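You operate a simulated robot arm through the tools that you are given. There is no shell and no other tool. Be economical: measure what you need, move in short steps, check, and stop when the job is done.

You run a simulated two-armed robot. Do the job below in one go: nothing can be reset, and whatever is moved stays where it is left.

## Task
Take the extraction dropper bottle and put it on top of the white paper cone on the island bench. Put the sample bag labelled "orchard" from the island bench on the weighing bench and the sample bag marked "ridge" on the island ledge. Take the cold pack from the island bench and put it on the airing rack. Take the black test puck and leave it on the lower trolley deck. Put one of the spin tubes from the island bench on the lower trolley deck. Press the manifold bleed key three times. Take the box of wipes on the settling bench and put it away on the lower shelf of the island bench. Any order will do. Set down upright: extraction dropper bottle, sample bag, box of wipes.

It is judged by the outcome, as a careful person would: the job done as asked, and still so three seconds after it is handed in. It fails if anything else is knocked over, pushed out of place, dropped, spilled or broken.

## Robot
Two 7-joint arms with fingered hands on one trunk, on a base that drives. Base frame: it is fixed to the floor where the robot stands at the start and does not move with it; the origin is under the middle of the robot, x ahead of it, y to its left, z up; the surface under the hand at the start is at about z = 0.8. Lengths are in m, angles in degrees, forces in N, time in s.
The left shoulder is at the start at [0.07, 0.169, 1.243], the right one opposite. With the tool pointing down near the work surface each hand reaches from about 0.1 to 0.66 m from the robot's upright axis, wherever it stands, measured 20 degrees to its own side. Places, roughly: airing rack (25x17 cm) [1.6, 3.28, 0.86]; black test puck (5x5x4 cm) [0.5, -0.8, 0.8]; box of wipes [-1.5, 0.75, 0.75]; cold pack (8x5x10 cm) [0.4, -0.2, 0.8]; extraction dropper bottle (5x5x7 cm) [0.5, 0, 0.8]; island ledge (307x14 cm) [0.92, -0.44, 1.14]; lower shelf of the island bench [0.5, -0.4, 0.2]; lower trolley deck [0.9, -2.4, 0.4]; manifold bleed key [-1.1, -1.5, 0.9]; paper cone [0.5, 0, 0.75]; sample bag [0.5, 0, 0.75]; spin tube (3x3x10 cm) [0.6, -1.9, 0.8]; weighing bench [4.5, 2.4, 0.8]. Payload 3.4 kg a hand.
The tool frame of a hand sits at the grasp point between the pads (the TCP): z along the fingers, y along the line on which they close. The tips reach 0.023 m beyond it. The gripper opens to 0.116 m. The gripper's body begins 0.065 m behind the TCP. The gripper is a hand of 4 fingers: y runs from the thumb to the fingers, the wrist lies at [0, 0, -0.211] in the tool frame, and closing takes about 1.5 s.
Orientation is that of the tool frame in the base frame, as a unit quaternion [w, x, y, z]. With the fingers straight down and closing along the base's y, the tool's x points along the base's -x, its y along +y and its z along -z.

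## Interface
- The arms move only by the tool play_rows. It takes "left_steps", "right_steps" or both (then of equal length, played together; a hand with none holds still); each is a list of rows, each an object (a shift or turn left out is 0, a gripper value left out holds the last) with "xyz": the shift along the tool's x, y, z in units of 30 mm (1.0 is 30 mm), a list of three; "rotation": the turn, a rotation vector about the tool's x, y, z in units of 8 degrees (1.0 is 8 degrees), a list of three; "claw": the gripper command, from -1 (shut) to 1 (fully open), values between in proportion. In form: [{"xyz": [dx, dy, dz], "rotation": [ax, ay, az], "claw": claw}, ...]. A call has 1 to 12 rows; each row shifts and turns the commanded pose from where the row before left it, along the tool's axes as they then stand. A call with a number of a shift or a turn outside -1 to 1 is refused whole. Each row takes 0.2 s and may step no farther than 0.05 m and 8.6 degrees from the row before; otherwise, or with a gripper value out of range, the whole call is refused. Where a pose cannot be reached the arm comes as near as it can. A force on the tool above 40 N (or 10 N above the force at the start of the call, whichever is more), or a blocked arm, ends the call early, and 0.2 s more pass. The fingers move at their own pace (about 0.153 m/s each) and stop on an object; they squeeze with about 33 N. The grip force told is the motor's: it shows also when the fingers shut on nothing. Time passes only in rows, and 0.2 s behind the last, so rows that do not move let the fingers close. The reply holds the time, the measured pose of the TCP, the force on the tool along the base axes, the opening and the grip force, in the units named above and with some noise, with the torque about the TCP (base axes, N m) and any sound that the robot's microphone picked up.
- Cameras (640 x 400 px; columns grow to the right, rows downward): "scene" is now at [0.1161, -0.0309, 1.4432]; the picture's right is [-0.44, -0.90, 0.00], its down [-0.73, 0.35, -0.59] and it looks along [0.53, -0.26, -0.81] (base axes); focal length 251 px, centre (320, 200). "left" rides on the left gripper at [-0.069, 0.001, -0.09] in its tool frame; the picture's right is [-0.01, -1.00, 0.00], its down [0.79, -0.01, -0.61] and it looks along [0.61, -0.01, 0.79] (tool axes); focal length 251 px, centre (320, 200). "right" rides on the right gripper at [0.068, 0.001, -0.09] in its tool frame; the picture's right is [-0.01, 1.00, 0.00], its down [-0.80, -0.01, -0.61] and it looks along [-0.61, 0.00, 0.80] (tool axes); focal length 251 px, centre (320, 200). There is no depth. A picture from a camera that has moved, and an enlarged one, comes with that camera's place and axes in the base frame and with its lens.
- get_image(camera): a new picture of that camera. The clock stands still meanwhile.
- lift_body(by): slides the trunk up (or, below 0, down) by that many m; the arms and the scene camera ride with it, the base frame stays. It gives what a move gives, with no picture.
- base_move(legs): drives the robot by 1 to 6 legs, each [ahead, left, turn to the left] in m, m and degrees, along the robot's own axes; the way and the turn of a leg run together, so that a leg with both is an arc; at most 1.5 m and 180 degrees a leg. The arms and the cameras ride along, it lands a little off, and it stops where it bumps. It gives what a move gives.
- hand_shape(shape, hand): the hand has 4 fingers and takes this shape, open, in about a second: jaw (thumb against the fingers, like two jaws); tri (thumb and two fingers); tip (a fingertip pinch); poke (one finger out to press); point (the index stretched); flat (the hand flat); cup (the hand cupped); fist (a fist). The gripper value then closes the fingers along that shape, each until it touches; the sizes above hold for jaw. It gives what a move gives, with no picture.
- aim_head(pan, tilt): turns the head with the scene camera to pan (to the left, within 86 degrees either way) and tilt (down, from -29 to 69), counted from straight ahead of the robot. It gives what a move gives.
- enlarge(camera, box): a new picture of the part [left, top, right, bottom] of that camera's present view, enlarged. The clock stands still meanwhile.
- close_job(): hands the job in; it is judged then, once.

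Work in short steps. Places have to be worked out from the pictures, the camera data and where the tool is seen: move nearer, look again, correct. Check each grasp and each placing, and mend what went wrong. You have 217 turns and 208 pictures in all, those below and enlarged ones among them. Open the grippers and draw the arms clear of the work before you hand the job in, unless the task says otherwise; then end with one line.

The tools are called after "Emit:" as a command line: name --argument value ..., lists and objects as JSON in quotes. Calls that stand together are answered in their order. play_rows: Moves the arms, as the interface text tells. Its arguments: {"type":"object","properties":{"left_steps":{"type":"array"},"right_steps":{"type":"array"}},"required":[]} The other tools are called the same way: lift_body (by) slides the trunk up or down; hand_shape (shape, hand) gives the hand a shape; base_move (legs) drives the base; aim_head (pan, tilt) turns the head that bears the scene camera; get_image (camera) takes a picture; enlarge (camera, box) takes an enlarged picture of a part of a camera's view; close_job () hands the job in.

At the start:

```text
clock: 0.0
left_eef_pos: [0.5533, -0.0037, 1.1719]
left_ee_rot: [0.0, 0.001, 1.0, 0.0]
left_wrist_force: [-0.5, -0.4, 0.0]
left_moment: [0.01, -0.04, 0.01]
left_opening: 0.116
left_gripper_force: 0.0
left_shape: jaw
right_eef_pos: [0.3393, -0.3176, 1.0887]
right_ee_rot: [0.0, 0.0, 1.0, 0.001]
right_wrist_force: [-0.9, 0.3, 0.1]
right_moment: [0.01, 0.01, -0.05]
right_opening: 0.1161
right_gripper_force: 0.1
right_shape: jaw
trunk travel left (down, up): [-0.75, 0.19]
robot x, y, heading: [0.0008, -0.0003, -0.2]
head pan, tilt: [-25.8, 53.8]
```

scene: 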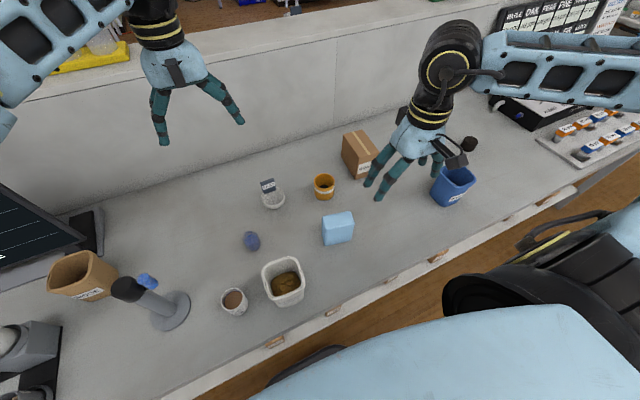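
right: 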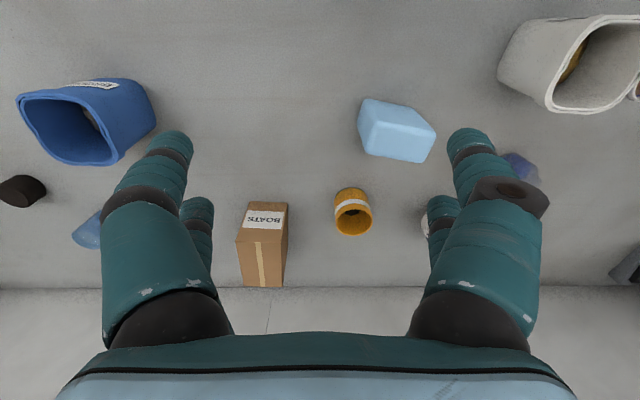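
left: 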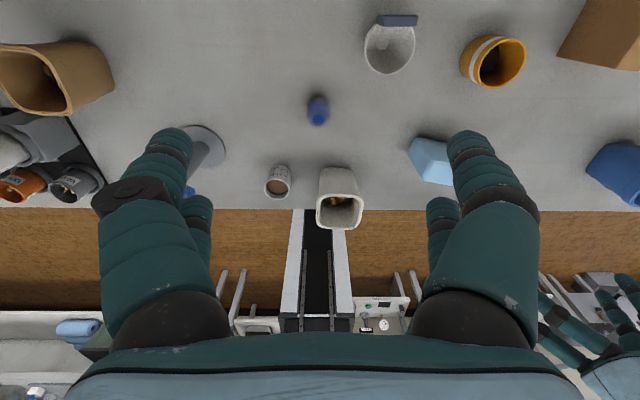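

I start by looking closely at the island bench to tell the objects and labels apart.

Emit:
enlarge --camera "scene" --box '[200, 100, 500, 320]'

Emit:
enlarge --camera "scene" --box '[0, 200, 320, 400]'

Emit:
enlarge --camera "left" --box '[0, 0, 640, 220]'

```text
1.82 times, centred on (350, 210) of scene
camera zoom: at [0.1161, -0.0309, 1.4432], right [-0.44, -0.9, 0.0], down [-0.73, 0.35, -0.59], along [0.53, -0.26, -0.81], focal length 456 px, centre (266, 182)
```

zoom: 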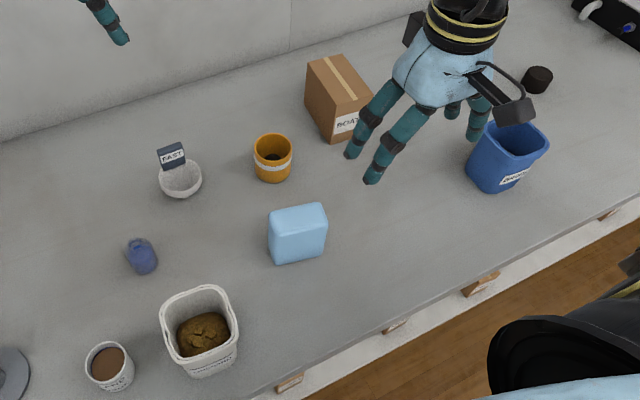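

```text
2.00 times, centred on (160, 300) of scene
camera zoom: at [0.1161, -0.0309, 1.4432], right [-0.44, -0.9, 0.0], down [-0.73, 0.35, -0.59], along [0.53, -0.26, -0.81], focal length 502 px, centre (640, 0)
```

zoom: 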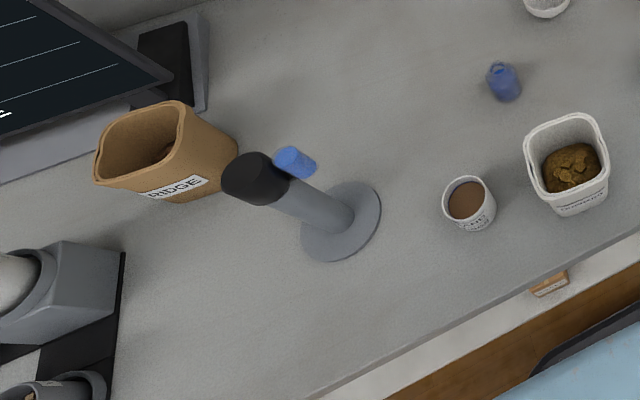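

```text
1.00 times, centred on (320, 110) of left (not enlarged: the box is as wide or as high as the picture)
camera zoom: at [0.6218, -0.0032, 1.2605], right [0.01, -1.0, 0.0], down [-0.79, -0.01, 0.61], along [-0.61, -0.01, -0.79], focal length 251 px, centre (320, 290)
```

zoom: 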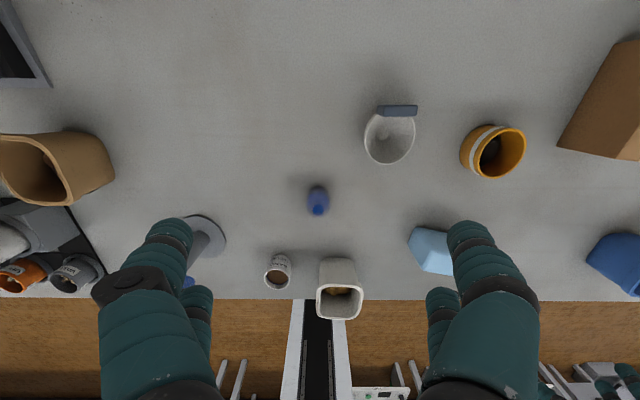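

Labels need closer reading; I zoom on each candidate.

Emit:
enlarge --camera "scene" --box '[220, 160, 320, 222]'

Emit:
enlarge --camera "scene" --box '[210, 220, 320, 320]'

Emit:
enlarge --camera "scene" --box '[420, 80, 640, 220]'

Emit:
enlarge --camera "left" --box '[340, 0, 440, 70]'

```text
6.40 times, centred on (270, 191) of scene
camera zoom: at [0.1161, -0.0309, 1.4432], right [-0.44, -0.9, 0.0], down [-0.73, 0.35, -0.59], along [0.53, -0.26, -0.81], focal length 1606 px, centre (640, 258)
```

zoom: 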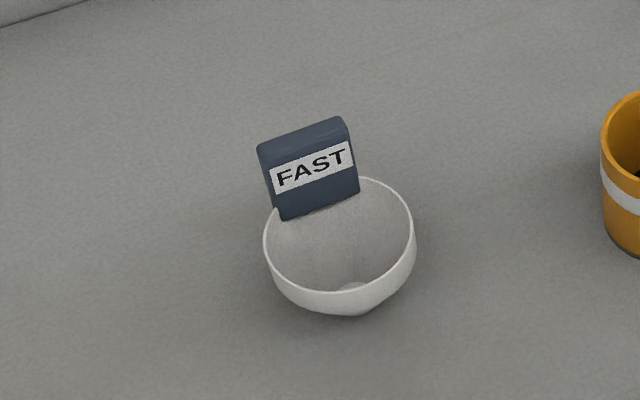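

```text
4.00 times, centred on (265, 270) of scene
camera zoom: at [0.1161, -0.0309, 1.4432], right [-0.44, -0.9, 0.0], down [-0.73, 0.35, -0.59], along [0.53, -0.26, -0.81], focal length 1004 px, centre (540, -80)
```

zoom: 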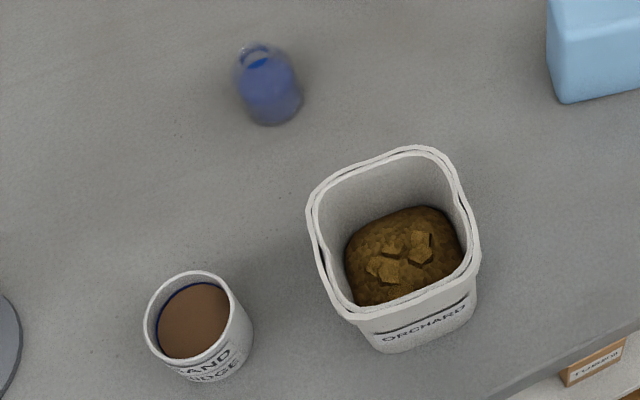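

```text
2.86 times, centred on (530, 150) of scene
camera zoom: at [0.1161, -0.0309, 1.4432], right [-0.44, -0.9, 0.0], down [-0.73, 0.35, -0.59], along [0.53, -0.26, -0.81], focal length 717 px, centre (-280, 343)
```

zoom: 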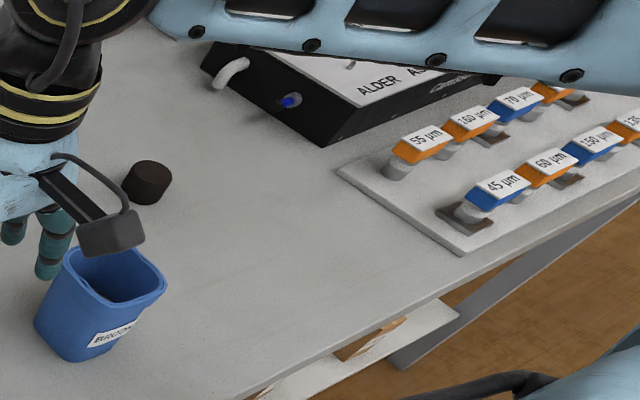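

```text
5.71 times, centred on (390, 35) of left
camera zoom: at [0.6218, -0.0032, 1.2605], right [0.01, -1.0, 0.0], down [-0.79, -0.01, 0.61], along [-0.61, -0.01, -0.79], focal length 1437 px, centre (-80, 1143)
```

zoom: 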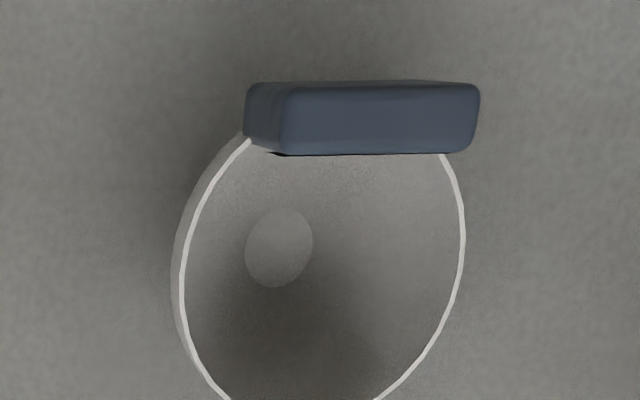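

The blue translucent bottle (~[0.48, 0.0, 0.82]) is the dropper, the white funnel with "FAST" tag the cone (~[0.57,-0.10]). Move the left hand down above the dropper and look.

Emit:
play_rows --left_steps '[{"xyz": [0.3, 0, 0.9], "claw": 0.6}, {"xyz": [0.3, 0, 0.9]}, {"xyz": [0.3, 0, 0.9]}, {"xyz": [0.3, 0, 0.9]}, {"xyz": [0.3, 0, 0.9]}, {"xyz": [0.3, 0, 0.9]}, {"xyz": [0.3, 0, 0.9]}, {"xyz": [0.3, 0, 0.9]}]'

Emit:
get_image --camera "left"

Emit:
get_image --camera "scene"

```text
clock: 1.8
left_eef_pos: [0.4824, -0.0044, 0.954]
left_ee_rot: [0.0, 0.0, 1.0, 0.001]
left_wrist_force: [0.3, 0.6, -0.3]
left_moment: [0.0, 0.02, 0.02]
left_opening: 0.0932
left_gripper_force: 0.1
left_shape: jaw
right_eef_pos: [0.3375, -0.3171, 1.0879]
right_ee_rot: [0.0, 0.0, 1.0, 0.0]
right_wrist_force: [-0.7, -0.7, 1.0]
right_moment: [-0.01, -0.01, -0.01]
right_opening: 0.1159
right_gripper_force: 0.0
right_shape: jaw
trunk travel left (down, up): [-0.75, 0.19]
robot x, y, heading: [0.0017, 0.0002, 0.1]
head pan, tilt: [-25.8, 53.8]
```

```text
197 pictures are left
camera left: at [0.5496, -0.0039, 1.0437], right [0.01, -1.0, 0.0], down [-0.79, -0.01, 0.61], along [-0.61, -0.01, -0.79], focal length 251 px, centre (320, 200)
```

left: 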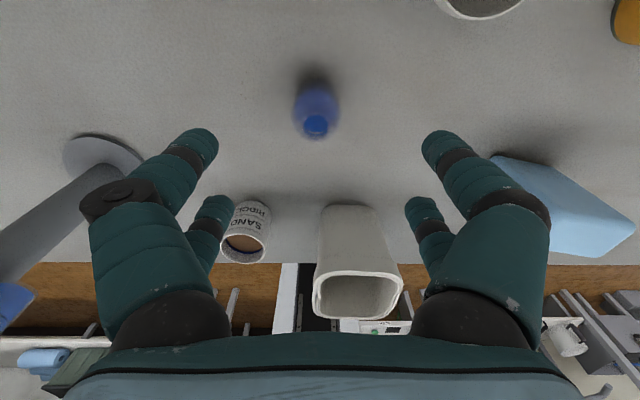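

```text
196 pictures are left
camera scene: at [0.1161, -0.0308, 1.4433], right [-0.44, -0.9, 0.0], down [-0.73, 0.35, -0.59], along [0.53, -0.26, -0.81], focal length 251 px, centre (320, 200)
```

scene: 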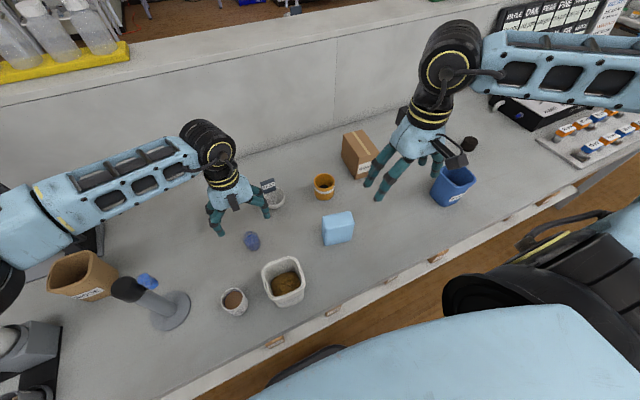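

The bottle lies right under the TCP (x≈0.48, y≈0). Descend to z≈0.825 and close.

Emit:
play_rows --left_steps '[{"xyz": [0, 0, 0.86]}, {"xyz": [0, 0, 0.86]}, {"xyz": [0, 0, 0.86]}, {"xyz": [0, 0, 0.86]}, {"xyz": [0, 0, 0.86]}, {"claw": 0.6}]'

Emit:
get_image --camera "left"

```text
clock: 3.2
left_eef_pos: [0.4823, -0.0047, 0.8272]
left_ee_rot: [0.0, -0.001, 1.0, 0.0]
left_wrist_force: [1.2, -0.5, -0.5]
left_moment: [-0.01, -0.02, 0.01]
left_opening: 0.093
left_gripper_force: 0.0
left_shape: jaw
right_eef_pos: [0.3382, -0.3164, 1.0881]
right_ee_rot: [0.0, 0.0, 1.0, 0.0]
right_wrist_force: [0.8, -0.4, -0.5]
right_moment: [0.0, 0.05, -0.02]
right_opening: 0.1157
right_gripper_force: 0.1
right_shape: jaw
trunk travel left (down, up): [-0.75, 0.19]
robot x, y, heading: [-0.0, 0.0005, -0.2]
head pan, tilt: [-25.8, 53.8]
```

```text
195 pictures are left
camera left: at [0.5499, -0.0036, 0.9155], right [0.01, -1.0, 0.0], down [-0.8, -0.01, 0.61], along [-0.61, -0.01, -0.8], focal length 251 px, centre (320, 200)
```

left: 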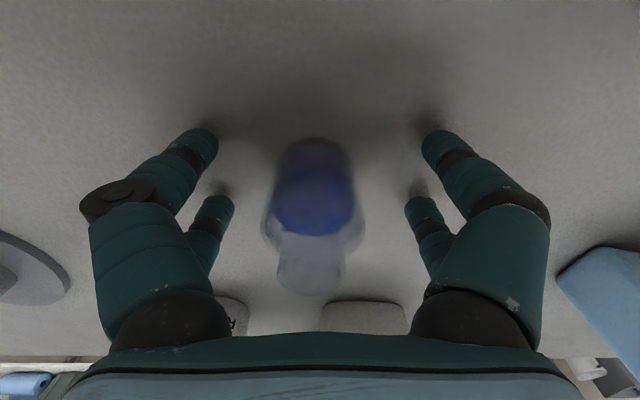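

Bottle is centred between the fingers. Close gently.

Emit:
play_rows --left_steps '[{"claw": -0.4}, {"claw": -0.4}, {"claw": -0.4}, {"claw": -0.4}, {"claw": -0.4}, {"claw": -0.4}]'

```text
clock: 4.6
left_eef_pos: [0.4819, -0.0043, 0.827]
left_ee_rot: [0.001, 0.0, 1.0, 0.001]
left_wrist_force: [0.3, -0.4, 0.5]
left_moment: [0.01, 0.01, 0.03]
left_opening: 0.0352
left_gripper_force: 0.1
left_shape: jaw
right_eef_pos: [0.3388, -0.3174, 1.0883]
right_ee_rot: [-0.001, 0.001, 1.0, 0.001]
right_wrist_force: [-0.9, 0.7, 0.5]
right_moment: [-0.01, 0.01, 0.02]
right_opening: 0.1161
right_gripper_force: 0.0
right_shape: jaw
trunk travel left (down, up): [-0.75, 0.19]
robot x, y, heading: [0.0, -0.0037, 0.0]
head pan, tilt: [-25.8, 53.8]
```

No contact yet at 35 mm; close fully.

Emit:
play_rows --left_steps '[{"claw": -1}, {"claw": -1}, {"claw": -1}, {"claw": -1}]'

Emit:
get_image --camera "left"

```text
clock: 5.6
left_eef_pos: [0.4828, -0.0039, 0.8262]
left_ee_rot: [0.0, 0.0, 1.0, 0.0]
left_wrist_force: [-0.8, 0.5, 0.7]
left_moment: [-0.01, -0.04, 0.02]
left_opening: 0.0178
left_gripper_force: 33.0
left_shape: jaw
right_eef_pos: [0.339, -0.3178, 1.0885]
right_ee_rot: [0.0, 0.0, 1.0, 0.0]
right_wrist_force: [-0.3, -0.2, 0.2]
right_moment: [-0.02, 0.03, 0.0]
right_opening: 0.1155
right_gripper_force: 0.0
right_shape: jaw
trunk travel left (down, up): [-0.75, 0.19]
robot x, y, heading: [0.0007, 0.0016, -0.1]
head pan, tilt: [-25.8, 53.8]
```

```text
194 pictures are left
camera left: at [0.5501, -0.0036, 0.9156], right [0.01, -1.0, 0.0], down [-0.79, -0.01, 0.61], along [-0.61, -0.01, -0.79], focal length 251 px, centre (320, 200)
```

left: 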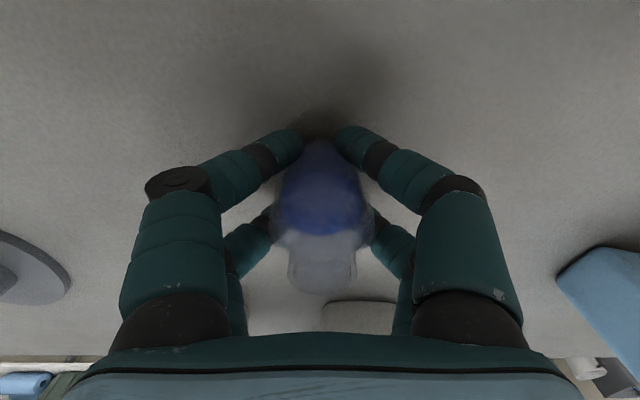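

Fingers seem wrapped around the bottle with 33 N. Lift straight up and look.

Emit:
play_rows --left_steps '[{"xyz": [0, 0, -0.7]}, {"xyz": [0, 0, -0.9]}, {"xyz": [0, 0, -0.9]}, {"xyz": [0, 0, -0.9]}, {"xyz": [0, 0, -0.9]}]'

Emit:
get_image --camera "left"

Emit:
enlarge --camera "scene" --box '[170, 110, 340, 260]'

```text
clock: 6.8
left_eef_pos: [0.481, -0.0036, 0.955]
left_ee_rot: [-0.001, 0.0, 1.0, 0.0]
left_wrist_force: [-0.2, 0.7, -0.1]
left_moment: [-0.02, 0.02, 0.02]
left_opening: 0.0171
left_gripper_force: 33.1
left_shape: jaw
right_eef_pos: [0.3378, -0.3179, 1.0871]
right_ee_rot: [0.001, 0.0, 1.0, 0.0]
right_wrist_force: [-0.4, 0.1, 0.2]
right_moment: [0.03, -0.03, -0.02]
right_opening: 0.1159
right_gripper_force: 0.1
right_shape: jaw
trunk travel left (down, up): [-0.75, 0.19]
robot x, y, heading: [-0.0003, 0.0011, -0.1]
head pan, tilt: [-25.8, 53.8]
```

```text
193 pictures are left
camera left: at [0.5492, -0.0029, 1.045], right [0.01, -1.0, 0.0], down [-0.79, -0.01, 0.61], along [-0.61, -0.01, -0.79], focal length 251 px, centre (320, 200)
```

left: 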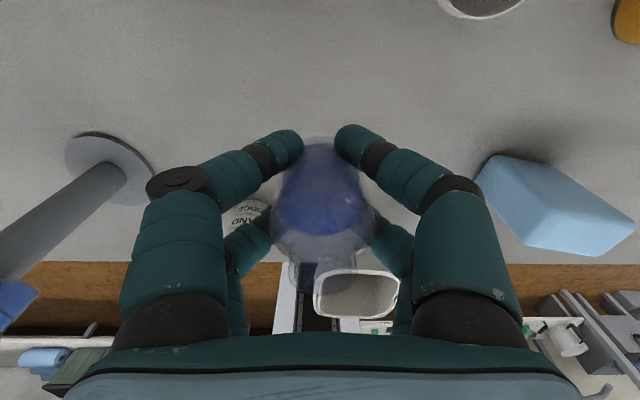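

```text
2.67 times, centred on (255, 185) of scene
camera zoom: at [0.1158, -0.0309, 1.4432], right [-0.44, -0.9, 0.0], down [-0.73, 0.35, -0.59], along [0.53, -0.26, -0.81], focal length 669 px, centre (493, 240)
```

zoom: 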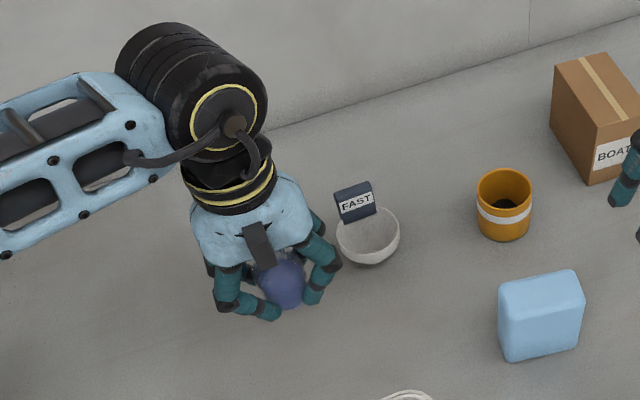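

The bottle is held. Before placing, I check the rest of the island bench for other cones.

Emit:
aim_head --pan 30 --tilt 35

Emit:
get_image --camera "scene"

Emit:
aim_head --pan -60 --tilt 30

Emit:
get_image --camera "scene"

```text
clock: 8.1
left_eef_pos: [0.4806, -0.0029, 0.9557]
left_ee_rot: [0.0, 0.0, 1.0, 0.0]
left_wrist_force: [-0.1, 0.7, -1.0]
left_moment: [0.0, 0.01, -0.01]
left_opening: 0.0173
left_gripper_force: 33.3
left_shape: jaw
right_eef_pos: [0.3386, -0.318, 1.0888]
right_ee_rot: [0.0, 0.0, 1.0, 0.0]
right_wrist_force: [-0.4, 0.6, -0.7]
right_moment: [0.0, 0.04, 0.03]
right_opening: 0.1159
right_gripper_force: 0.0
right_shape: jaw
trunk travel left (down, up): [-0.75, 0.19]
robot x, y, heading: [0.0019, 0.0012, -0.0]
head pan, tilt: [30.0, 35.0]
```

```text
191 pictures are left
camera scene: at [0.1265, 0.0449, 1.47], right [0.5, -0.87, 0.0], down [-0.5, -0.29, -0.82], along [0.71, 0.41, -0.57], focal length 251 px, centre (320, 200)
```

scene: 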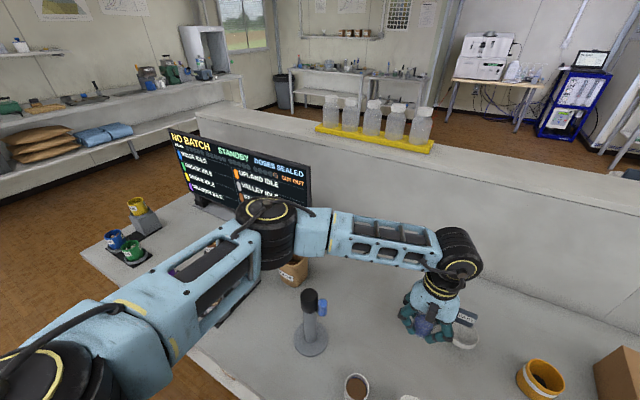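

```text
clock: 9.7
left_eef_pos: [0.4818, -0.002, 0.955]
left_ee_rot: [0.001, 0.0, 1.0, 0.0]
left_wrist_force: [0.0, 0.2, -1.1]
left_moment: [0.03, 0.01, -0.02]
left_opening: 0.0173
left_gripper_force: 32.9
left_shape: jaw
right_eef_pos: [0.3376, -0.3182, 1.088]
right_ee_rot: [0.0, -0.001, 1.0, 0.0]
right_wrist_force: [-0.6, 0.6, 0.6]
right_moment: [-0.02, -0.03, 0.0]
right_opening: 0.1161
right_gripper_force: 0.0
right_shape: jaw
trunk travel left (down, up): [-0.75, 0.19]
robot x, y, heading: [0.0002, 0.0022, -0.3]
head pan, tilt: [-60.0, 30.0]
```

```text
190 pictures are left
camera scene: at [0.0955, -0.0773, 1.4778], right [-0.87, -0.5, 0.0], down [-0.25, 0.43, -0.87], along [0.43, -0.75, -0.5], focal length 251 px, centre (320, 200)
```

scene: 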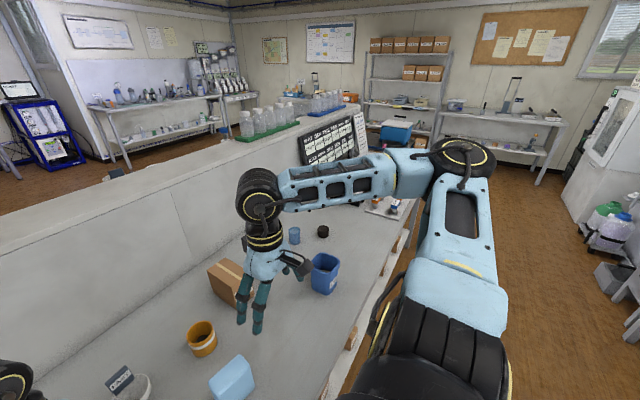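

Only one white cone. I aim the head at it for a closer look at its shape.

Emit:
aim_head --pan -12 --tilt 45

Emit:
enlarge --camera "scene" --box '[270, 140, 390, 230]'

```text
clock: 10.9
left_eef_pos: [0.4824, -0.0031, 0.9554]
left_ee_rot: [-0.001, 0.001, 1.0, 0.0]
left_wrist_force: [-0.8, -0.5, -1.1]
left_moment: [-0.01, 0.03, -0.02]
left_opening: 0.0172
left_gripper_force: 33.2
left_shape: jaw
right_eef_pos: [0.3385, -0.3181, 1.0883]
right_ee_rot: [0.0, 0.0, 1.0, 0.0]
right_wrist_force: [-0.1, -0.7, -0.4]
right_moment: [0.03, 0.0, -0.01]
right_opening: 0.1158
right_gripper_force: 0.1
right_shape: jaw
trunk travel left (down, up): [-0.75, 0.19]
robot x, y, heading: [0.0005, -0.0007, -0.0]
head pan, tilt: [-12.0, 45.0]
```

```text
4.44 times, centred on (330, 185) of scene
camera zoom: at [0.1297, -0.016, 1.4552], right [-0.21, -0.98, 0.0], down [-0.69, 0.15, -0.71], along [0.69, -0.15, -0.71], focal length 1115 px, centre (276, 267)
```

zoom: 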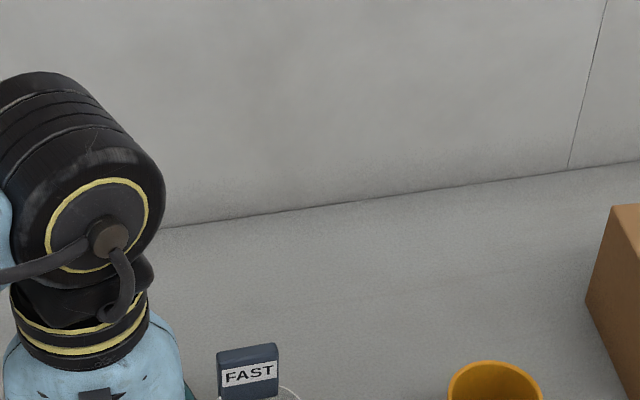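

Emit:
enlarge --camera "scene" --box '[270, 200, 370, 275]'

```text
5.33 times, centred on (320, 238) of scene
camera zoom: at [0.1297, -0.016, 1.4552], right [-0.21, -0.98, 0.0], down [-0.69, 0.15, -0.71], along [0.69, -0.15, -0.71], focal length 1338 px, centre (320, 0)
```

zoom: 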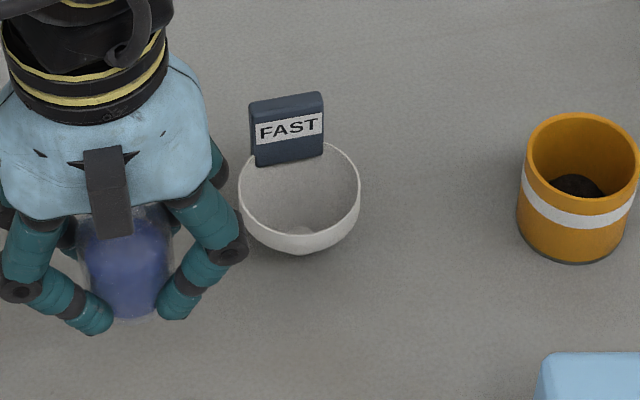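

Cone rim centre ≈ [0.574,-0.102,0.848], ~7 cm wide. Move the bottle above it at the same height and check.

Emit:
play_rows --left_steps '[{"xyz": [-0.77, -0.82, 0]}, {"xyz": [-0.77, -0.82, 0]}, {"xyz": [-0.77, -0.82, 0]}, {"xyz": [-0.77, -0.82, 0]}, {"xyz": [0, 0, 0.6]}]'

Emit:
get_image --camera "left"

Emit:
enlarge --camera "scene" --box '[260, 170, 380, 260]'

```text
clock: 12.1
left_eef_pos: [0.5488, -0.0746, 0.9374]
left_ee_rot: [0.0, -0.001, 1.0, 0.0]
left_wrist_force: [-0.3, 0.5, -0.6]
left_moment: [0.0, -0.01, 0.01]
left_opening: 0.0168
left_gripper_force: 33.0
left_shape: jaw
left hand out of reach, approached as far as the arm can: row 4
right_eef_pos: [0.3386, -0.3169, 1.0877]
right_ee_rot: [-0.001, -0.001, 1.0, 0.0]
right_wrist_force: [-0.1, -0.7, 0.5]
right_moment: [0.0, -0.01, 0.02]
right_opening: 0.1159
right_gripper_force: 0.0
right_shape: jaw
trunk travel left (down, up): [-0.75, 0.19]
robot x, y, heading: [0.0007, -0.0018, -0.1]
head pan, tilt: [-12.0, 45.0]
```

```text
187 pictures are left
camera left: at [0.6176, -0.0753, 1.0269], right [0.01, -1.0, 0.0], down [-0.79, -0.01, 0.61], along [-0.61, -0.01, -0.79], focal length 251 px, centre (320, 200)
```

left: 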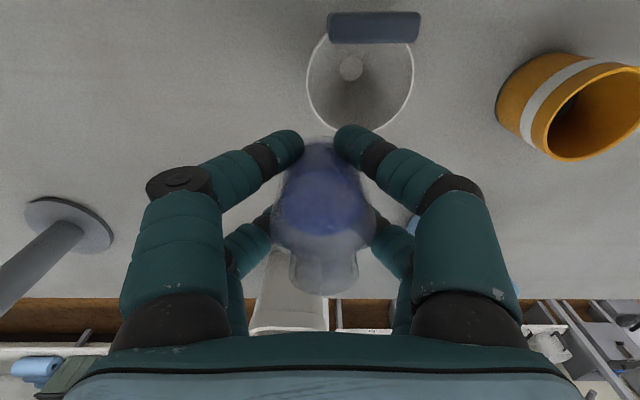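

```text
4.44 times, centred on (320, 215) of scene
camera zoom: at [0.1304, -0.0151, 1.4551], right [-0.21, -0.98, 0.0], down [-0.69, 0.15, -0.71], along [0.69, -0.15, -0.71], focal length 1115 px, centre (320, 133)
```

zoom: 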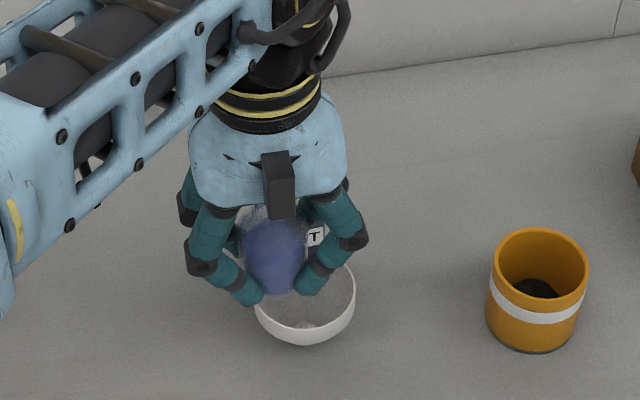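

Out of reach from here; cone centre now refined to ≈[0.578,-0.102]. Raise the hand and shift the base 0.25 m to the right.

Emit:
play_rows --left_steps '[{"xyz": [0, 0, -1]}, {"xyz": [0, 0, -1]}, {"xyz": [0, 0, -1]}, {"xyz": [0, 0, -1]}, {"xyz": [0.5, 0, -1]}]'

Emit:
base_move --legs '[[0, -0.25, 0]]'

```text
clock: 13.3
left_eef_pos: [0.5355, -0.0758, 1.0879]
left_ee_rot: [0.0, 0.001, 1.0, 0.0]
left_wrist_force: [-0.9, -0.9, -1.3]
left_moment: [-0.01, -0.06, 0.01]
left_opening: 0.0159
left_gripper_force: 32.9
left_shape: jaw
right_eef_pos: [0.3381, -0.3169, 1.0869]
right_ee_rot: [0.0, 0.001, 1.0, 0.0]
right_wrist_force: [0.0, 0.4, 0.7]
right_moment: [-0.01, -0.02, -0.02]
right_opening: 0.1158
right_gripper_force: 0.1
right_shape: jaw
trunk travel left (down, up): [-0.75, 0.19]
robot x, y, heading: [0.0004, 0.0016, 0.0]
head pan, tilt: [-12.0, 45.0]
```

```text
clock: 15.1
left_eef_pos: [0.537, -0.3237, 1.0884]
left_ee_rot: [0.001, -0.003, 1.0, -0.001]
left_wrist_force: [-0.2, 0.2, -1.7]
left_moment: [0.01, -0.01, 0.02]
left_opening: 0.0161
left_gripper_force: 32.9
left_shape: jaw
right_eef_pos: [0.3397, -0.5645, 1.0884]
right_ee_rot: [0.0, -0.002, 1.0, -0.001]
right_wrist_force: [0.9, 0.1, -0.4]
right_moment: [0.01, 0.0, 0.0]
right_opening: 0.1161
right_gripper_force: 0.1
right_shape: jaw
trunk travel left (down, up): [-0.75, 0.19]
robot x, y, heading: [0.0017, -0.2505, -0.1]
head pan, tilt: [-12.0, 45.0]
```

Now carry the bottle over the cone.

Emit:
play_rows --left_steps '[{"xyz": [-0.17, 0.925, 0.4]}, {"xyz": [-0.17, 0.925, 0.4]}, {"xyz": [-0.17, 0.925, 0.4]}, {"xyz": [-0.17, 0.925, 0.4]}, {"xyz": [-0.17, 0.925, 0.4]}, {"xyz": [-0.17, 0.925, 0.4]}, {"xyz": [-0.17, 0.925, 0.5]}, {"xyz": [-0.17, 0.925, 0.9]}]'

Emit:
get_image --camera "left"

Emit:
get_image --camera "scene"

```text
clock: 16.9
left_eef_pos: [0.5766, -0.1002, 0.9743]
left_ee_rot: [0.0, -0.002, 1.0, 0.0]
left_wrist_force: [-0.2, -0.4, -0.6]
left_moment: [0.01, -0.03, -0.01]
left_opening: 0.0158
left_gripper_force: 33.2
left_shape: jaw
right_eef_pos: [0.3405, -0.5659, 1.087]
right_ee_rot: [0.0, -0.002, 1.0, 0.0]
right_wrist_force: [0.8, -0.7, 0.3]
right_moment: [-0.03, 0.01, 0.0]
right_opening: 0.1161
right_gripper_force: 0.1
right_shape: jaw
trunk travel left (down, up): [-0.75, 0.19]
robot x, y, heading: [0.0018, -0.2486, 0.3]
head pan, tilt: [-12.0, 45.0]
```

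```text
185 pictures are left
camera left: at [0.6444, -0.1006, 1.0624], right [0.01, -1.0, 0.0], down [-0.79, -0.01, 0.61], along [-0.61, -0.01, -0.79], focal length 251 px, centre (320, 200)
```

left: 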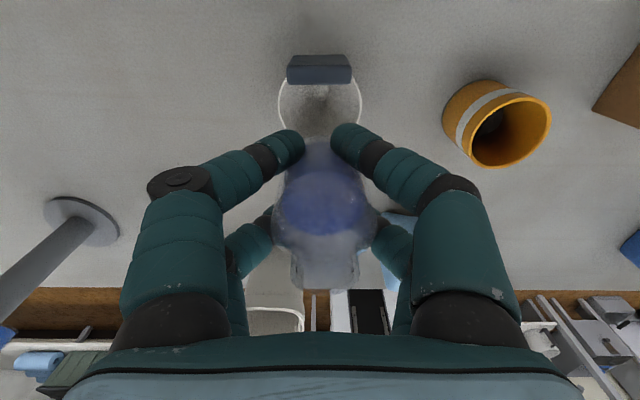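

```text
184 pictures are left
camera scene: at [0.1309, -0.2639, 1.4552], right [-0.2, -0.98, 0.0], down [-0.69, 0.14, -0.71], along [0.69, -0.15, -0.71], focal length 251 px, centre (320, 200)
```

scene: 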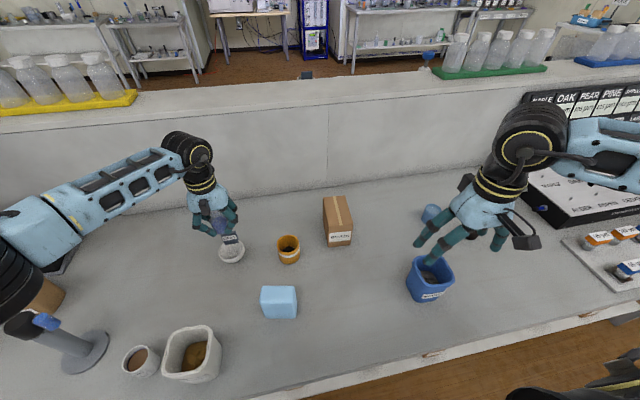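

Aligned within ~2 mm. Lower until the bottle base is just inside the rim.

Emit:
play_rows --left_steps '[{"xyz": [-0.05, -0.08, 0.8]}, {"xyz": [0, 0, 0.8]}, {"xyz": [0, 0, 0.8]}, {"xyz": [0, 0, 0.5]}]'

Emit:
enlarge --camera "scene" --box '[170, 180, 290, 280]'

Emit:
get_image --camera "left"

```text
clock: 17.9
left_eef_pos: [0.5783, -0.1053, 0.8865]
left_ee_rot: [0.0, -0.002, 1.0, 0.0]
left_wrist_force: [1.2, -0.1, -0.9]
left_moment: [0.0, 0.02, 0.01]
left_opening: 0.0151
left_gripper_force: 33.1
left_shape: jaw
right_eef_pos: [0.3402, -0.5663, 1.0875]
right_ee_rot: [0.0, -0.002, 1.0, 0.0]
right_wrist_force: [0.0, -0.2, -0.5]
right_moment: [-0.01, 0.0, 0.0]
right_opening: 0.1158
right_gripper_force: 0.0
right_shape: jaw
trunk travel left (down, up): [-0.75, 0.19]
robot x, y, heading: [0.0012, -0.2485, 0.4]
head pan, tilt: [-12.0, 45.0]
```

```text
4.00 times, centred on (230, 230) of scene
camera zoom: at [0.1306, -0.2653, 1.4551], right [-0.2, -0.98, 0.0], down [-0.69, 0.14, -0.71], along [0.69, -0.14, -0.71], focal length 1004 px, centre (680, 80)
```

zoom: 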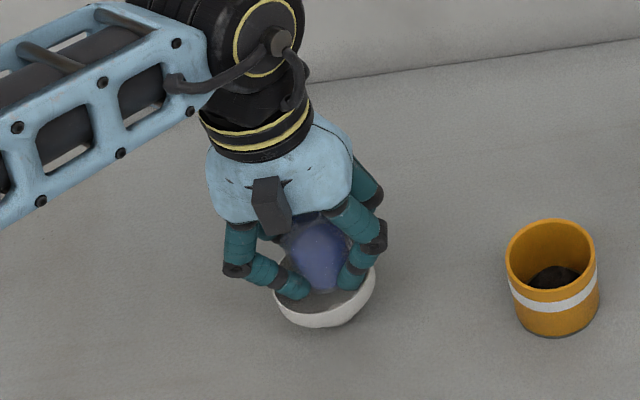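

```text
182 pictures are left
camera left: at [0.6472, -0.1044, 0.9756], right [0.01, -1.0, 0.0], down [-0.79, -0.01, 0.61], along [-0.61, -0.01, -0.79], focal length 251 px, centre (320, 200)
```

left: 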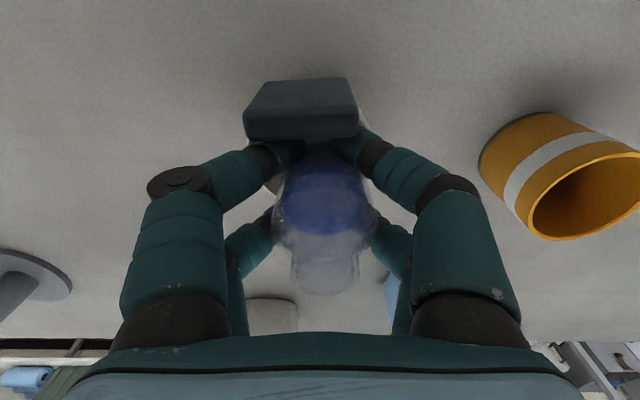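

Nearly seated; nudge y by +4 mm and lower another 10 mm, watching force.

Emit:
play_rows --left_steps '[{"xyz": [0, 0.13, 0.0]}, {"xyz": [0, 0, 0.15]}, {"xyz": [0, 0, 0.2]}]'

Emit:
enlarge --camera "scene" --box '[190, 200, 280, 275]'

```text
clock: 18.7
left_eef_pos: [0.5766, -0.1013, 0.8781]
left_ee_rot: [0.003, -0.002, 1.0, 0.0]
left_wrist_force: [2.4, 0.9, 15.9]
left_moment: [0.05, -0.17, 0.04]
left_opening: 0.0155
left_gripper_force: 33.1
left_shape: jaw
right_eef_pos: [0.3361, -0.567, 1.0878]
right_ee_rot: [0.002, -0.002, 1.0, 0.001]
right_wrist_force: [-0.3, -0.1, -0.5]
right_moment: [0.02, -0.03, 0.05]
right_opening: 0.1155
right_gripper_force: 0.1
right_shape: jaw
trunk travel left (down, up): [-0.75, 0.19]
robot x, y, heading: [-0.0002, -0.2463, 0.2]
head pan, tilt: [-12.0, 45.0]
```

```text
5.33 times, centred on (235, 238) of scene
camera zoom: at [0.1258, -0.2661, 1.456], right [-0.2, -0.98, 0.0], down [-0.69, 0.15, -0.71], along [0.69, -0.14, -0.71], focal length 1338 px, centre (773, 0)
```

zoom: 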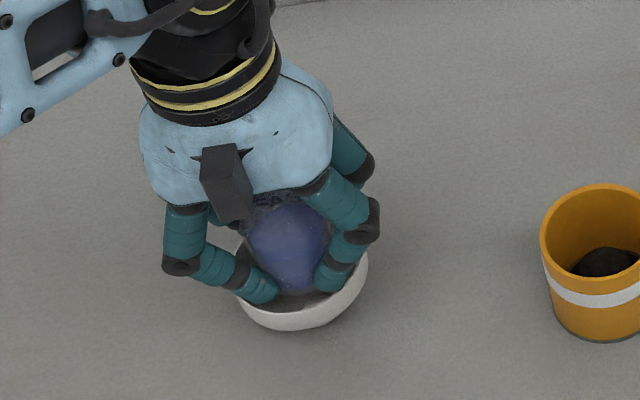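

Contact of 16 N: seated. Relieve slightly and open gradually.

Emit:
play_rows --left_steps '[{"xyz": [0, 0, -0.1]}, {"claw": -0.7}, {"claw": -0.5}, {"claw": -0.2}, {"claw": 0.1}, {"claw": 0.3}, {"claw": 0.3}]'

Emit:
get_image --camera "left"

Emit:
enlarge --camera "scene" --box '[190, 200, 280, 275]'

```text
clock: 20.3
left_eef_pos: [0.5787, -0.1016, 0.8787]
left_ee_rot: [0.0, -0.002, 1.0, -0.001]
left_wrist_force: [0.1, 0.9, 0.8]
left_moment: [0.01, 0.0, 0.0]
left_opening: 0.075
left_gripper_force: 0.0
left_shape: jaw
right_eef_pos: [0.3397, -0.5662, 1.0873]
right_ee_rot: [0.0, -0.002, 1.0, -0.001]
right_wrist_force: [-0.3, -0.1, -0.4]
right_moment: [-0.01, 0.02, 0.0]
right_opening: 0.116
right_gripper_force: 0.1
right_shape: jaw
trunk travel left (down, up): [-0.75, 0.19]
robot x, y, heading: [0.002, -0.2508, 0.2]
head pan, tilt: [-12.0, 45.0]
```

```text
180 pictures are left
camera left: at [0.6463, -0.1003, 0.9683], right [0.01, -1.0, 0.0], down [-0.79, -0.01, 0.61], along [-0.61, -0.01, -0.79], focal length 251 px, centre (320, 200)
```

left: 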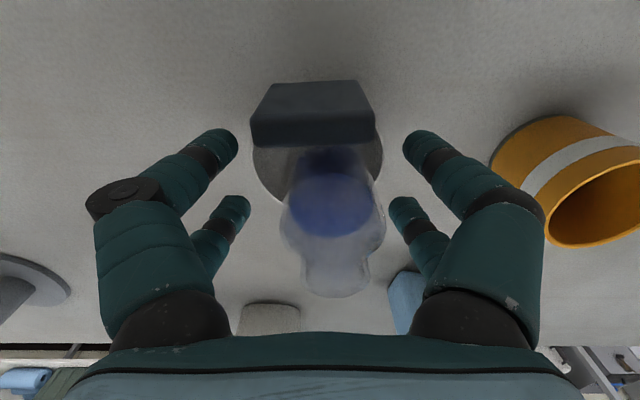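

```text
5.33 times, centred on (235, 238) of scene
camera zoom: at [0.1301, -0.2652, 1.4552], right [-0.2, -0.98, 0.0], down [-0.69, 0.14, -0.71], along [0.69, -0.14, -0.71], focal length 1338 px, centre (773, 0)
```

zoom: 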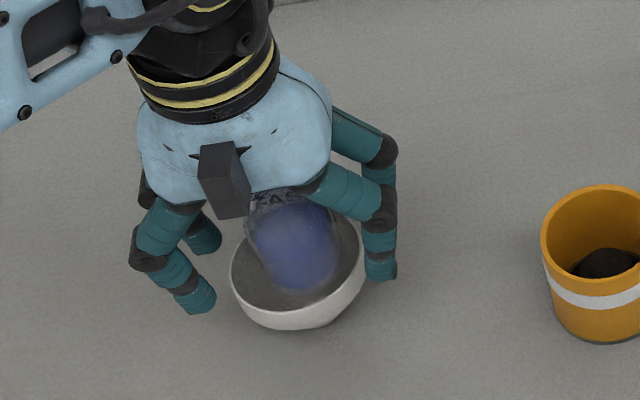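

Bottle stands in the cone. Retreat straight up and verify.

Emit:
play_rows --left_steps '[{"xyz": [0, 0, -0.5]}, {"xyz": [0, 0, -0.9]}, {"xyz": [0, 0, -1]}, {"xyz": [0, 0, -1]}, {"xyz": [0, 0, -1]}, {"xyz": [0, 0, -1]}, {"xyz": [0, 0, -1]}]'

Emit:
get_image --camera "left"

Emit:
enlarge --camera "scene" --box '[190, 200, 280, 275]'

```text
clock: 21.9
left_eef_pos: [0.5774, -0.1009, 1.0706]
left_ee_rot: [0.0, -0.002, 1.0, 0.0]
left_wrist_force: [0.2, 0.7, -0.5]
left_moment: [0.0, 0.02, 0.0]
left_opening: 0.0748
left_gripper_force: 0.1
left_shape: jaw
right_eef_pos: [0.341, -0.5668, 1.087]
right_ee_rot: [-0.001, -0.002, 1.0, 0.0]
right_wrist_force: [0.6, 0.1, 0.1]
right_moment: [0.02, 0.0, 0.02]
right_opening: 0.116
right_gripper_force: 0.0
right_shape: jaw
trunk travel left (down, up): [-0.75, 0.19]
robot x, y, heading: [-0.0004, -0.2479, 0.4]
head pan, tilt: [-12.0, 45.0]
```

```text
178 pictures are left
camera left: at [0.6468, -0.1001, 1.1599], right [0.01, -1.0, 0.0], down [-0.8, -0.01, 0.61], along [-0.61, -0.01, -0.8], focal length 251 px, centre (320, 200)
```

left: 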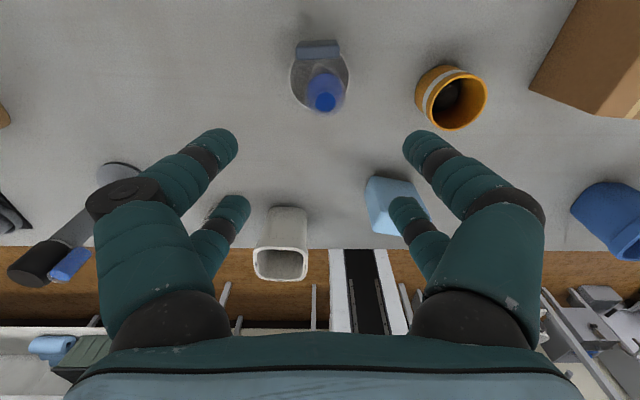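

```text
5.33 times, centred on (235, 238) of scene
camera zoom: at [0.1296, -0.2655, 1.4552], right [-0.2, -0.98, 0.0], down [-0.69, 0.14, -0.71], along [0.69, -0.14, -0.71], focal length 1338 px, centre (773, 0)
```

zoom: 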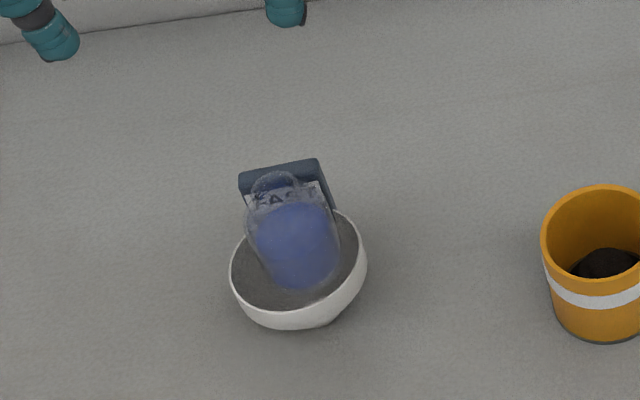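

Check verticality of the bottle in a zoom of the left camera.

Emit:
enlarge --camera "left" --box '[270, 20, 370, 130]'

```text
3.64 times, centred on (320, 75) of left
camera zoom: at [0.6468, -0.1001, 1.1599], right [0.01, -1.0, 0.0], down [-0.8, -0.01, 0.61], along [-0.61, -0.01, -0.8], focal length 914 px, centre (320, 654)
```

zoom: 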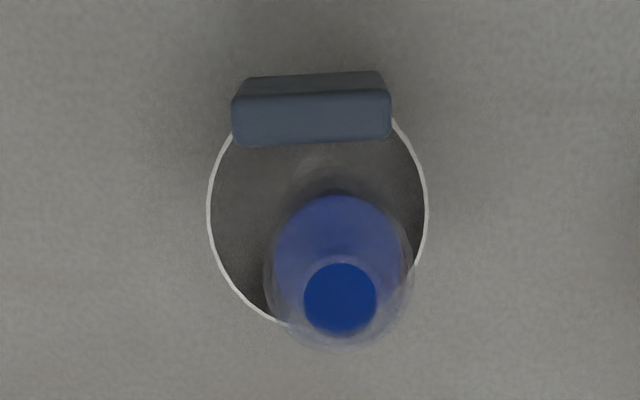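

Dropper done: it stands upright in the cone. Next the cold pack (≈[0.40,-0.22]) with the right hand; shift the base back left first.

Emit:
base_move --legs '[[0, 0.25, 0]]'

Emit:
aim_head --pan 0 --tilt 55

Emit:
get_image --camera "scene"

Emit:
get_image --camera "right"

```text
clock: 23.7
left_eef_pos: [0.5782, 0.1524, 1.0698]
left_ee_rot: [0.0, -0.001, 1.0, 0.001]
left_wrist_force: [-0.6, -0.1, -0.2]
left_moment: [-0.01, 0.0, 0.01]
left_opening: 0.0752
left_gripper_force: 0.0
left_shape: jaw
right_eef_pos: [0.3386, -0.3144, 1.0875]
right_ee_rot: [0.0, -0.002, 1.0, 0.001]
right_wrist_force: [0.1, -0.1, 0.1]
right_moment: [0.02, -0.01, -0.02]
right_opening: 0.1156
right_gripper_force: 0.1
right_shape: jaw
trunk travel left (down, up): [-0.75, 0.19]
robot x, y, heading: [0.0008, 0.0045, 0.1]
head pan, tilt: [-12.0, 45.0]
```

```text
clock: 24.5
left_eef_pos: [0.5787, 0.1525, 1.0713]
left_ee_rot: [0.0, -0.001, 1.0, -0.001]
left_wrist_force: [0.4, 0.3, 0.6]
left_moment: [0.0, 0.01, 0.0]
left_opening: 0.0749
left_gripper_force: 0.0
left_shape: jaw
right_eef_pos: [0.3384, -0.3118, 1.0883]
right_ee_rot: [0.0, -0.002, 1.0, 0.0]
right_wrist_force: [0.6, 0.1, -0.3]
right_moment: [0.02, 0.01, 0.01]
right_opening: 0.1159
right_gripper_force: 0.2
right_shape: jaw
trunk travel left (down, up): [-0.75, 0.19]
robot x, y, heading: [0.0011, 0.0013, 0.1]
head pan, tilt: [0.0, 55.0]
```

```text
175 pictures are left
camera scene: at [0.1218, 0.0058, 1.4418], right [0.0, -1.0, 0.0], down [-0.82, 0.0, -0.57], along [0.57, 0.0, -0.82], focal length 251 px, centre (320, 200)
```

scene: 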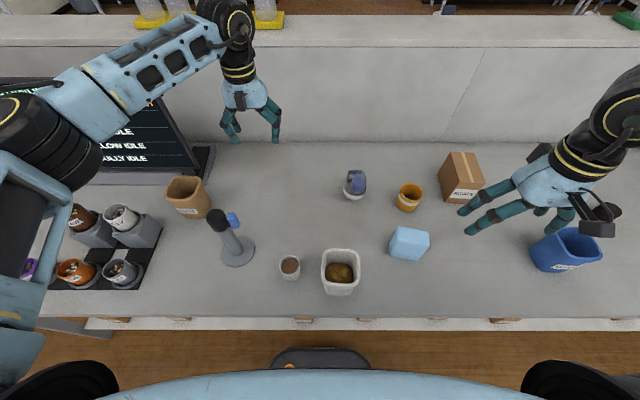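

```text
174 pictures are left
camera right: at [0.2721, -0.3112, 1.1787], right [0.0, 1.0, 0.0], down [0.8, 0.0, 0.61], along [0.61, 0.0, -0.8], focal length 251 px, centre (320, 200)
```

right: 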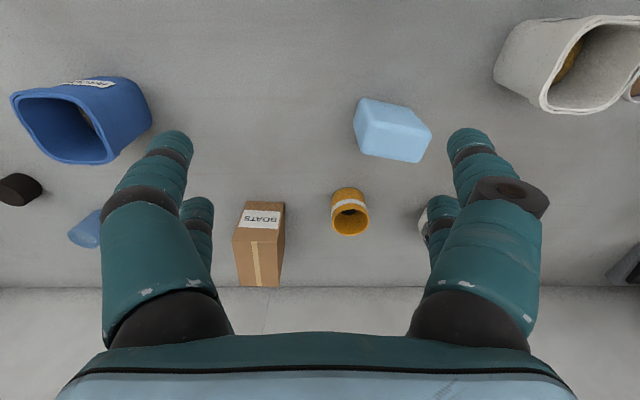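

I enlarge the cold pack to judge its orientation.

Emit:
enlarge --camera "right" --box '[330, 70, 460, 190]'

Emit:
enlarge --camera "scene" --box '[360, 200, 460, 280]'

```text
3.33 times, centred on (395, 130) of right
camera zoom: at [0.2721, -0.3112, 1.1787], right [0.0, 1.0, 0.0], down [0.8, 0.0, 0.61], along [0.61, 0.0, -0.8], focal length 838 px, centre (70, 433)
```

zoom: 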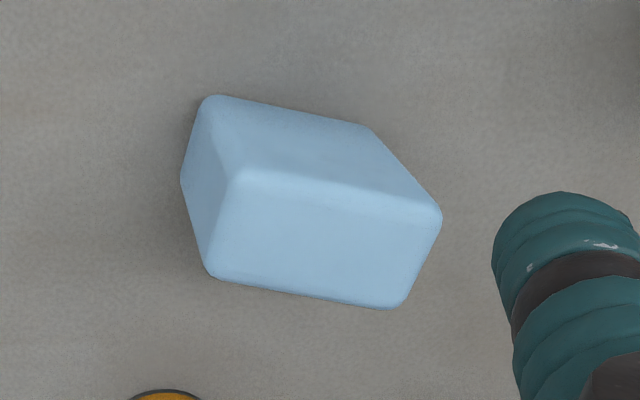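

```text
5.00 times, centred on (410, 240) of scene
camera zoom: at [0.1218, 0.0058, 1.4418], right [0.0, -1.0, 0.0], down [-0.82, 0.0, -0.57], along [0.57, 0.0, -0.82], focal length 1255 px, centre (-130, 0)
```

zoom: 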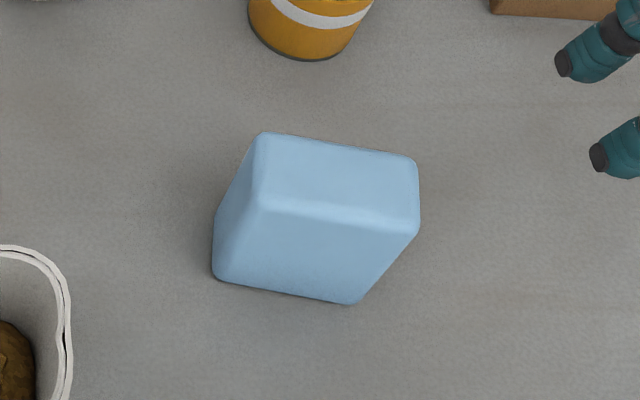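

Cold pack stands upright: top centre ≈[0.403,-0.22,0.885], 8 cm side along y turned ~11°. Move the right hand above with that turn.

Emit:
play_rows --right_steps '[{"xyz": [-0.36, 0.51, 0.6], "claw": 1}, {"xyz": [-0.36, 0.51, 0.6]}, {"xyz": [-0.36, 0.51, 0.6]}, {"xyz": [-0.36, 0.51, 0.6]}, {"xyz": [-0.36, 0.51, 0.6]}, {"xyz": [-0.36, 0.51, 0.6]}, {"rotation": [0, 0, 0.7]}, {"rotation": [0, 0, 0.7]}]'

Emit:
get_image --camera "right"

Emit:
get_image --camera "scene"

```text
clock: 26.3
left_eef_pos: [0.5787, 0.1526, 1.0691]
left_ee_rot: [0.001, -0.002, 1.0, 0.0]
left_wrist_force: [0.3, 0.4, -0.2]
left_moment: [0.01, -0.03, 0.01]
left_opening: 0.0747
left_gripper_force: 0.1
left_shape: jaw
right_eef_pos: [0.4047, -0.2206, 0.9798]
right_ee_rot: [0.001, 0.096, 0.995, 0.0]
right_wrist_force: [1.1, -0.3, -0.4]
right_moment: [-0.01, -0.01, -0.01]
right_opening: 0.1158
right_gripper_force: 0.0
right_shape: jaw
trunk travel left (down, up): [-0.75, 0.19]
robot x, y, heading: [-0.0005, 0.0043, 0.2]
head pan, tilt: [0.0, 55.0]
```

```text
171 pictures are left
camera right: at [0.3379, -0.2062, 1.0701], right [0.2, 0.98, 0.0], down [0.78, -0.16, 0.61], along [0.59, -0.12, -0.8], focal length 251 px, centre (320, 200)
```

right: 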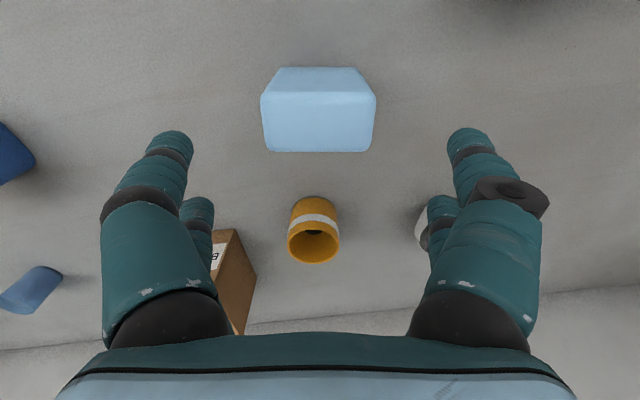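

```text
170 pictures are left
camera scene: at [0.1216, 0.005, 1.4418], right [0.0, -1.0, 0.0], down [-0.82, 0.0, -0.57], along [0.57, 0.0, -0.82], focal length 251 px, centre (320, 200)
```

scene: 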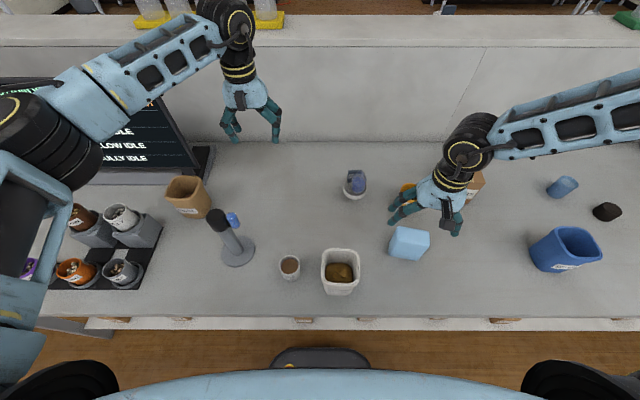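

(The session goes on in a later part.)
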